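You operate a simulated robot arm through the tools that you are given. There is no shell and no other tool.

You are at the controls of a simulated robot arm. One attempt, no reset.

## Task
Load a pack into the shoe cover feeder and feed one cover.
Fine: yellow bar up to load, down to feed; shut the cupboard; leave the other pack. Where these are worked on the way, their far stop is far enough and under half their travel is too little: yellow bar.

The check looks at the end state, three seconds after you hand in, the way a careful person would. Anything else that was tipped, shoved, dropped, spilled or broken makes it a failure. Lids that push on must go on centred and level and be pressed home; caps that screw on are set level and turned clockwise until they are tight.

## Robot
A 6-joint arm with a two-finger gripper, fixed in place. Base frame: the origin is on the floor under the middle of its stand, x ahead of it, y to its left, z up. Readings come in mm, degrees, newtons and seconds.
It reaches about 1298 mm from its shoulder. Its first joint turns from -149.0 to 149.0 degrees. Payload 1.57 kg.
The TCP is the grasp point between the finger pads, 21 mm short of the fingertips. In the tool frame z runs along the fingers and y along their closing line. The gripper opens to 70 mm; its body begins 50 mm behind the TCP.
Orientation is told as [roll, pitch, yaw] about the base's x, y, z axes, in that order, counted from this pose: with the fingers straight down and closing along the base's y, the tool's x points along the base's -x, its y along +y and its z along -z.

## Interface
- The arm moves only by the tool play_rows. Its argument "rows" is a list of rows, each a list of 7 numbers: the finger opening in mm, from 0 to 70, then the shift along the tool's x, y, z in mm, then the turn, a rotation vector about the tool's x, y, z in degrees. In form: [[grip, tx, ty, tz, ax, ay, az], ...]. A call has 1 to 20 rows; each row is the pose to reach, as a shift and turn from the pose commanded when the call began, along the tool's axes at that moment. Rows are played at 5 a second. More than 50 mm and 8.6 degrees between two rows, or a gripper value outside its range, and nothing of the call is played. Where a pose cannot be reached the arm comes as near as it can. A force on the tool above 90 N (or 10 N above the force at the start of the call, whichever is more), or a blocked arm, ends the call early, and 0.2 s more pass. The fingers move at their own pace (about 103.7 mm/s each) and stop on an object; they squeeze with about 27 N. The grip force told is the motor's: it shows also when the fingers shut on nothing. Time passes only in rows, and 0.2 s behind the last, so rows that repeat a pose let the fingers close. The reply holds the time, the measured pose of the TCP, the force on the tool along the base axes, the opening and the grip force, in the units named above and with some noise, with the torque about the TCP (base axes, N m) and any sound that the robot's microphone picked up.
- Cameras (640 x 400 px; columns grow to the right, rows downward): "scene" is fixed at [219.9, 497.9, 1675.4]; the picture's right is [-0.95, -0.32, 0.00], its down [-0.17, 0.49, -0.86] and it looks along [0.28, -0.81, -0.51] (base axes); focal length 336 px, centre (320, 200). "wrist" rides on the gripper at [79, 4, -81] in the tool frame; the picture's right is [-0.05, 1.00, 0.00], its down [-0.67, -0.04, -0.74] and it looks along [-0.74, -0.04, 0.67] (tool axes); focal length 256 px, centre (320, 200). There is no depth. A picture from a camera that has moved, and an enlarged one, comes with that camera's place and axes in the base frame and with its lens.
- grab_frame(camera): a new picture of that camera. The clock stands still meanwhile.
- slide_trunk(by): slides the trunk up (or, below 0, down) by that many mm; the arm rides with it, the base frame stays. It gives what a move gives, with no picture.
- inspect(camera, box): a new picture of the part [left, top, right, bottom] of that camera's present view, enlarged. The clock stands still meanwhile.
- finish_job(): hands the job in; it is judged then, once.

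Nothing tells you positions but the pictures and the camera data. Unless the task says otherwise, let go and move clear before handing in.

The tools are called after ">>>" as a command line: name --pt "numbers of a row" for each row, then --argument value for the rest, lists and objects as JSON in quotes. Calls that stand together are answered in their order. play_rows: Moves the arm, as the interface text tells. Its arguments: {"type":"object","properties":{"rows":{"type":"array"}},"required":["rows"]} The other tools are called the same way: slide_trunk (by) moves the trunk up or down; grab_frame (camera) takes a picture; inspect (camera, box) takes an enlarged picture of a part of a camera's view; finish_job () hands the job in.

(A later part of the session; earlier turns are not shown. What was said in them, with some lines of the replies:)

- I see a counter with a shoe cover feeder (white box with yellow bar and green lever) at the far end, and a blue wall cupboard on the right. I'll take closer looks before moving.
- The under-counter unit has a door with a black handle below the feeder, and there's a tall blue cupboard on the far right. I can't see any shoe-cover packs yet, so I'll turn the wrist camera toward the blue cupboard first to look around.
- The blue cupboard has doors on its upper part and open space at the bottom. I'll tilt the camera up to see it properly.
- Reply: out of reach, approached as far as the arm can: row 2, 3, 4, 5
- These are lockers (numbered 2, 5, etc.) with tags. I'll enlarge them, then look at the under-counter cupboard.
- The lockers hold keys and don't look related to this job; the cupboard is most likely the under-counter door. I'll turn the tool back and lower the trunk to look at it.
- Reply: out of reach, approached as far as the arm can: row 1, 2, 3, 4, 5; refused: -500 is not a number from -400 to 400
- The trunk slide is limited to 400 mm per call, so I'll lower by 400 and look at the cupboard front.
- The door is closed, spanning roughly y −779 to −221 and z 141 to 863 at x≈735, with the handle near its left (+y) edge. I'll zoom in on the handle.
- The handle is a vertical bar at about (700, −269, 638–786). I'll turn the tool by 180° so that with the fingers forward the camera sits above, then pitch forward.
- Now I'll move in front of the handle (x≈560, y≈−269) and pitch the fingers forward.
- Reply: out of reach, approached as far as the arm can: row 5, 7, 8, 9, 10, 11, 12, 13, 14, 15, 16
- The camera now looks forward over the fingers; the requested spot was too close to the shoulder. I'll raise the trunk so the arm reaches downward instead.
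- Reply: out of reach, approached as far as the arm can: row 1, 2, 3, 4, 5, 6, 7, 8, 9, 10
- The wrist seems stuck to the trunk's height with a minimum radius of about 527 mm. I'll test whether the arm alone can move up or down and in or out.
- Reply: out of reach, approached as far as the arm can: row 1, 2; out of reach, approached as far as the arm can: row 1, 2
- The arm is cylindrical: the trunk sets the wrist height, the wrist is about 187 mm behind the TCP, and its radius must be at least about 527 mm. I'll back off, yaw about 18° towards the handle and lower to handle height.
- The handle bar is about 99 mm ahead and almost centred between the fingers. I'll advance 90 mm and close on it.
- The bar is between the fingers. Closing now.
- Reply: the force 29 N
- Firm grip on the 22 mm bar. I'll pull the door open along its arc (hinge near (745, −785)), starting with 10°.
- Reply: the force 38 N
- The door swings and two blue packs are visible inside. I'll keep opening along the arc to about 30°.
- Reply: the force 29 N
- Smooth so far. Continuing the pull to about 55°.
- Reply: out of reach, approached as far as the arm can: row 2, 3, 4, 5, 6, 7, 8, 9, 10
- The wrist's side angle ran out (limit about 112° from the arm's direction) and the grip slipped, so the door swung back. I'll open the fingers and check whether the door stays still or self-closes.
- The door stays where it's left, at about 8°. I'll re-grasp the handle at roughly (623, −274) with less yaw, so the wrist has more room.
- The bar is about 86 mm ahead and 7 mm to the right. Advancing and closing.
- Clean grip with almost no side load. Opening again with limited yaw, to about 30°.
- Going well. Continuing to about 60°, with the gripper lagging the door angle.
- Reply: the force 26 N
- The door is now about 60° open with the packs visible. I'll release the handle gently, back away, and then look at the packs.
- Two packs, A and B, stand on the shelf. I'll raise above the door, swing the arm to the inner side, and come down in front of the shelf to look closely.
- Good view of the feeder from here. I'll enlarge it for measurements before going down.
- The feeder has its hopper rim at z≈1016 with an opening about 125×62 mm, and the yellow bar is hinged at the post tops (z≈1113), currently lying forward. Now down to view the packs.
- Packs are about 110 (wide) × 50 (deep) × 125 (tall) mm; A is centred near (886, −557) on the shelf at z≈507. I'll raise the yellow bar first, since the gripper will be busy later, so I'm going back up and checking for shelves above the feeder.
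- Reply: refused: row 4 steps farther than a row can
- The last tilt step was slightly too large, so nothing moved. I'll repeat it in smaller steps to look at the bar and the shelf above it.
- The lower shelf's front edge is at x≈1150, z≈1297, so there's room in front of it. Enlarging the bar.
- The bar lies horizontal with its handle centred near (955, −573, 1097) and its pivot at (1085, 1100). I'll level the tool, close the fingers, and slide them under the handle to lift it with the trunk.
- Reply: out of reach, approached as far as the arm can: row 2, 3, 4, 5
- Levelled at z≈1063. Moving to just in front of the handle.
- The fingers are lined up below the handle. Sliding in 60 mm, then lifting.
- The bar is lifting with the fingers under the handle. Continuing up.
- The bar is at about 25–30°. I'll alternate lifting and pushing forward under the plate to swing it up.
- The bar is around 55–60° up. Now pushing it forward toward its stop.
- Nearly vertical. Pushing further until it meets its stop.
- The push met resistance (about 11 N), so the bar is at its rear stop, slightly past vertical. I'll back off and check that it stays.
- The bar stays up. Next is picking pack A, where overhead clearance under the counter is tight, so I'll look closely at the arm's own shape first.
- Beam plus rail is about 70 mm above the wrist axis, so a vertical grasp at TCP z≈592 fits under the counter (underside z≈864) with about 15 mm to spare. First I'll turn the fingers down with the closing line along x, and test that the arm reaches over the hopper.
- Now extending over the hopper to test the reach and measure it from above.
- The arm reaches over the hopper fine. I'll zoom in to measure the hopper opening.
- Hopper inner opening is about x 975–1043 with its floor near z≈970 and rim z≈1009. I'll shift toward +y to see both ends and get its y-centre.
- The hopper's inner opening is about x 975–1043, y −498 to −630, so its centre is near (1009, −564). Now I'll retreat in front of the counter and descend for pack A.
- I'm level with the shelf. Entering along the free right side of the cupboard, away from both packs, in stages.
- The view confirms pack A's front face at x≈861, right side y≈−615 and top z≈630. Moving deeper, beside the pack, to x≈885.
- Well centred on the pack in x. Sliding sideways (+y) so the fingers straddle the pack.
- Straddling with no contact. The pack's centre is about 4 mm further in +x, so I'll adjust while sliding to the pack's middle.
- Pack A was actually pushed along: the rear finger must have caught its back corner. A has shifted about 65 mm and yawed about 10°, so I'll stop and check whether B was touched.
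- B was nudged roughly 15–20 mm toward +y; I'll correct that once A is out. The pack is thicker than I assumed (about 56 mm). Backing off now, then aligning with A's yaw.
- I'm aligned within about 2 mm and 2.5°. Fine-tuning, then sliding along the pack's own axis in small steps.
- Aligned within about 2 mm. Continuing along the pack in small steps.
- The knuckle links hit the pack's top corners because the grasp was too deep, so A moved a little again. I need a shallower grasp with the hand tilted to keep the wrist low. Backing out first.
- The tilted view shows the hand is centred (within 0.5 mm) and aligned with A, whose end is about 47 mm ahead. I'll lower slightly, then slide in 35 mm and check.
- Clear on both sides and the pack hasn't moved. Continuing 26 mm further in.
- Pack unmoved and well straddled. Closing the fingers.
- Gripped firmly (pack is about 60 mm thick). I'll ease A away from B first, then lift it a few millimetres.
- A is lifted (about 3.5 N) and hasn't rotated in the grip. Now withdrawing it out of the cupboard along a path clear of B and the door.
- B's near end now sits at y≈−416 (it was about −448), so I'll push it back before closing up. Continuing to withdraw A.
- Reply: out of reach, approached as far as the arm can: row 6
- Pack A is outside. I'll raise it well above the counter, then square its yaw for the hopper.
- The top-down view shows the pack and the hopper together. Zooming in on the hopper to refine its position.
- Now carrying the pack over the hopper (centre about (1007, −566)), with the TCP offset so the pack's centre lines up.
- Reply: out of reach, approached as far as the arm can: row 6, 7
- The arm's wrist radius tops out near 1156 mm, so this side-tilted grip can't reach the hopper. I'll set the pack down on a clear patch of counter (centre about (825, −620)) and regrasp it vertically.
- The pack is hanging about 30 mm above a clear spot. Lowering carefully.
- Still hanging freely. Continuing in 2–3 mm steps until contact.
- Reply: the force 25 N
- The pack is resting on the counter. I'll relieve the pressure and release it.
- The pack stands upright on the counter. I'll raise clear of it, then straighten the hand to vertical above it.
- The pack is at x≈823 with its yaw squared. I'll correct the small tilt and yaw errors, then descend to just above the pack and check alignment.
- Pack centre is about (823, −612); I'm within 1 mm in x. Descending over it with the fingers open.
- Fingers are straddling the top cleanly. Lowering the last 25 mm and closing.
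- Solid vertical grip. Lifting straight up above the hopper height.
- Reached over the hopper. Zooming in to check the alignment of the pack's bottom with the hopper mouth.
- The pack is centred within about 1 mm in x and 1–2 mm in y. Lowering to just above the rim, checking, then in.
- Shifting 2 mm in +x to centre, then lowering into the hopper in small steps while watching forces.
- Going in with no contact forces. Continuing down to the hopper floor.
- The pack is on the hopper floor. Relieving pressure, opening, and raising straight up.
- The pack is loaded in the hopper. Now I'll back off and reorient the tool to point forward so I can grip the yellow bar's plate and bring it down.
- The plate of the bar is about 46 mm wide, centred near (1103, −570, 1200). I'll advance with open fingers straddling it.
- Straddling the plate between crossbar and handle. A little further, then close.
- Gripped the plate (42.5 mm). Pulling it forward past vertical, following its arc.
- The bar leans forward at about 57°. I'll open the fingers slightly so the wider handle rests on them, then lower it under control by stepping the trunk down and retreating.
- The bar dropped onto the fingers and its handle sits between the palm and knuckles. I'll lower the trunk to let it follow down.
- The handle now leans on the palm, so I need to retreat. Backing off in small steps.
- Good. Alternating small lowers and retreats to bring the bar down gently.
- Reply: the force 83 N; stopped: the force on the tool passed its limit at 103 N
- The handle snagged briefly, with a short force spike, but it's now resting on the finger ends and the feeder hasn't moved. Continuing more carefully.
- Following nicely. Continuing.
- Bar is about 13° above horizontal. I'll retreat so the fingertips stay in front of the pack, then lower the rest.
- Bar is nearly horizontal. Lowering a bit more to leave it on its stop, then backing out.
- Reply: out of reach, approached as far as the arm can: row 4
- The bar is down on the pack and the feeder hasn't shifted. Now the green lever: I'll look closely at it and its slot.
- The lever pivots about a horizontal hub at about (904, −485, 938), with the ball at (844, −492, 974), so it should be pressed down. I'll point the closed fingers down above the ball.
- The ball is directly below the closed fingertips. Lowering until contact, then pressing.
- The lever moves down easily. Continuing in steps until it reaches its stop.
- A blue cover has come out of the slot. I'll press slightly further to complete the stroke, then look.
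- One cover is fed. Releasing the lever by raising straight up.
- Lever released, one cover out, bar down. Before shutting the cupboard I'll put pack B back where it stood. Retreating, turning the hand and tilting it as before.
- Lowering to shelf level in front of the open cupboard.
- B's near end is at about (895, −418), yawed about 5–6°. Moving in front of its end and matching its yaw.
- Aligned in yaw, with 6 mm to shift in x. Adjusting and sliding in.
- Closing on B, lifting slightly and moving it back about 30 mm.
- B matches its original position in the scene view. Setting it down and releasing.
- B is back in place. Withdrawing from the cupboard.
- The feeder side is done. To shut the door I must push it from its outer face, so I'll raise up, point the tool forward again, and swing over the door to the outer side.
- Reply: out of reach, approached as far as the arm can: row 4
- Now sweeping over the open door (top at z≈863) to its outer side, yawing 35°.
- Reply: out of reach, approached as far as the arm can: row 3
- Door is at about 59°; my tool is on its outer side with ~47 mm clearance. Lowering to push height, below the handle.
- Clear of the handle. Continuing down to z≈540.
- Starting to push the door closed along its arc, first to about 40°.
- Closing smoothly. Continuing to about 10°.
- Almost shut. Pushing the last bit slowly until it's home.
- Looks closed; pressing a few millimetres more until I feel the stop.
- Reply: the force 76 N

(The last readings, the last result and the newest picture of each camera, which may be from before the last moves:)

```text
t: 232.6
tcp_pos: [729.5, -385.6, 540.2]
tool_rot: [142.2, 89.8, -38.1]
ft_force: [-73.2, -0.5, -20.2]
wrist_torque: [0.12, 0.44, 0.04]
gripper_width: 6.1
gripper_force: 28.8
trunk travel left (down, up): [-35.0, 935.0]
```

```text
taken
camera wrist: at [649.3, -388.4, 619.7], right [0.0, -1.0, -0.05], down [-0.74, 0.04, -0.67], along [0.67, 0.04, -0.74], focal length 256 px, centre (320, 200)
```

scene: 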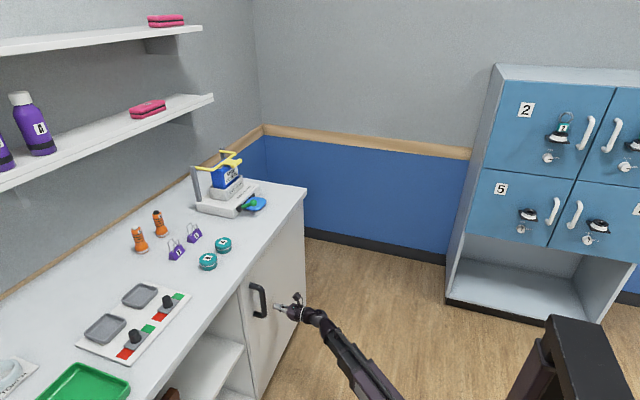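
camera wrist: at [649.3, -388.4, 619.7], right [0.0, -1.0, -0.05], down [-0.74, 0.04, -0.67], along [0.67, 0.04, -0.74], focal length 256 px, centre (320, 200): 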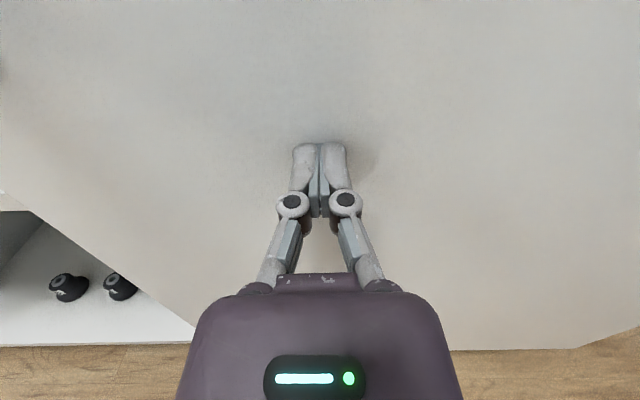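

Firm stop reached, so the door is fully shut. Backing away.

>>> play_rows --pt "0 0 0 -15 0 0 0" --pt "0 0 0 -40 0 0 0" --pt "0 0 0 -70 0 0 0" --pt "0 0 0 -100 0 0 0"

>>> grab_frame --camera "scene"

>>> inspect --camera "scene" --box '[220, 220, 320, 370]'

>>> inspect --camera "scene" --box '[170, 130, 290, 230]'

>>> grab_frame --camera "wrist"

```text
t: 233.6
tcp_pos: [634.8, -384.7, 540.8]
tool_rot: [177.8, 89.9, -2.1]
ft_force: [0.5, -0.4, 0.0]
wrist_torque: [0.01, 0.03, 0.04]
gripper_width: 0.5
gripper_force: 28.6
trunk travel left (down, up): [-35.0, 935.0]
```

```text
taken
```

scene: 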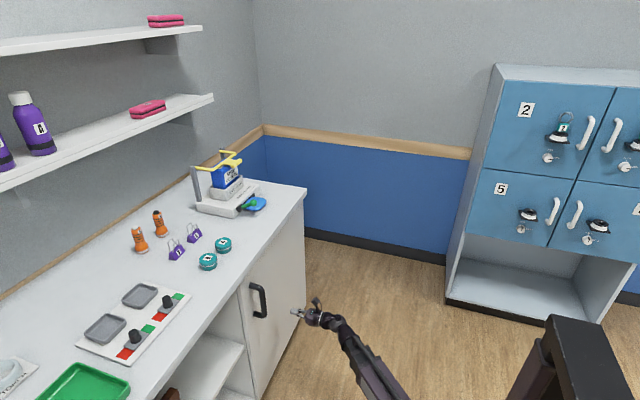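

```text
2.67 times, centred on (270, 295) of scene
camera zoom: at [219.9, 497.9, 1675.4], right [-0.95, -0.32, 0.0], down [-0.17, 0.49, -0.86], along [0.28, -0.81, -0.51], focal length 897 px, centre (453, -53)
```

zoom: 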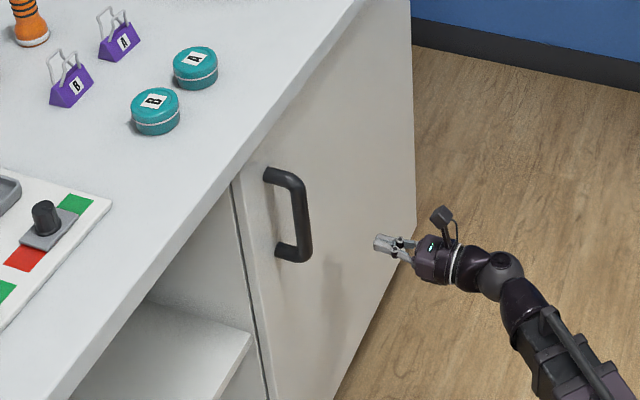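

```text
4.00 times, centred on (230, 180) of scene
camera zoom: at [219.9, 497.9, 1675.4], right [-0.95, -0.32, 0.0], down [-0.17, 0.49, -0.86], along [0.28, -0.81, -0.51], focal length 1346 px, centre (680, 280)
```

zoom: 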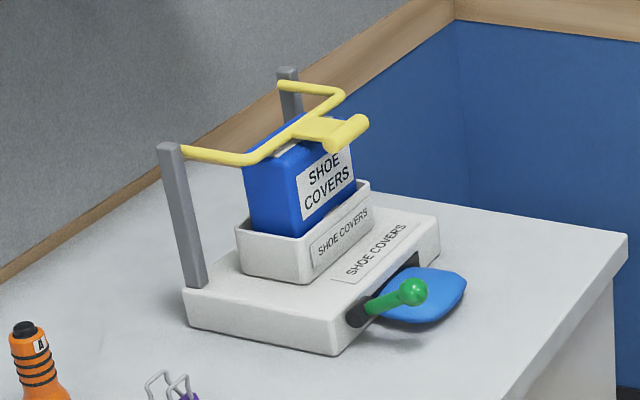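

```text
taken
camera wrist: at [553.3, -389.0, 619.6], right [0.0, -1.0, -0.05], down [-0.74, 0.04, -0.67], along [0.67, 0.04, -0.74], focal length 256 px, centre (320, 200)
```

wrist: 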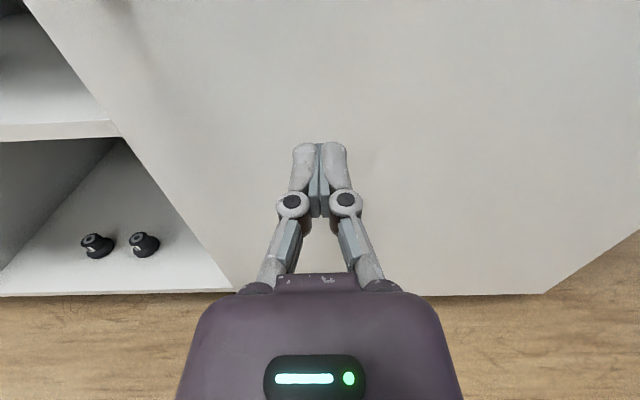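

The door is flush. The bar is down on the loaded pack, one cover is out, B stands back on its shelf, and the arm is clear. Handing in.

>>> finish_job

```text
The job is handed in.
```

I loaded pack A into the feeder, fed one cover and shut the cupboard. The job is handed in; I don't have the verdict.

- **Yellow bar:** I raised it to its rear stop before loading. Afterwards I brought it down onto the pack, back to where it sat at the start.
- **Cover:** I pressed the green lever once and one blue cover came out. I stopped when the cover was out, before feeling the lever's end stop. It sprang back up by itself.
- **Cupboard:** I pushed the door until it met a firm stop, and it looked flush in the last picture.
- **Arm:** It has let go of everything and stands clear of the counter.

Three things went wrong along the way:

- **Pack B was shoved:** While I was getting hold of A, it slid into B and moved it about 30 mm. I gripped B and set it back; by the pictures it is within a few millimetres of where it stood.
- **Pack A was put down once:** My first grip on it couldn't reach the hopper, so I stood it on the counter and took it again from above.
- **Force spike on the bar:** The handle caught on the fingers while I was lowering it, peaking at about 103 N. In the pictures afterwards the feeder had not moved and I saw no damage.
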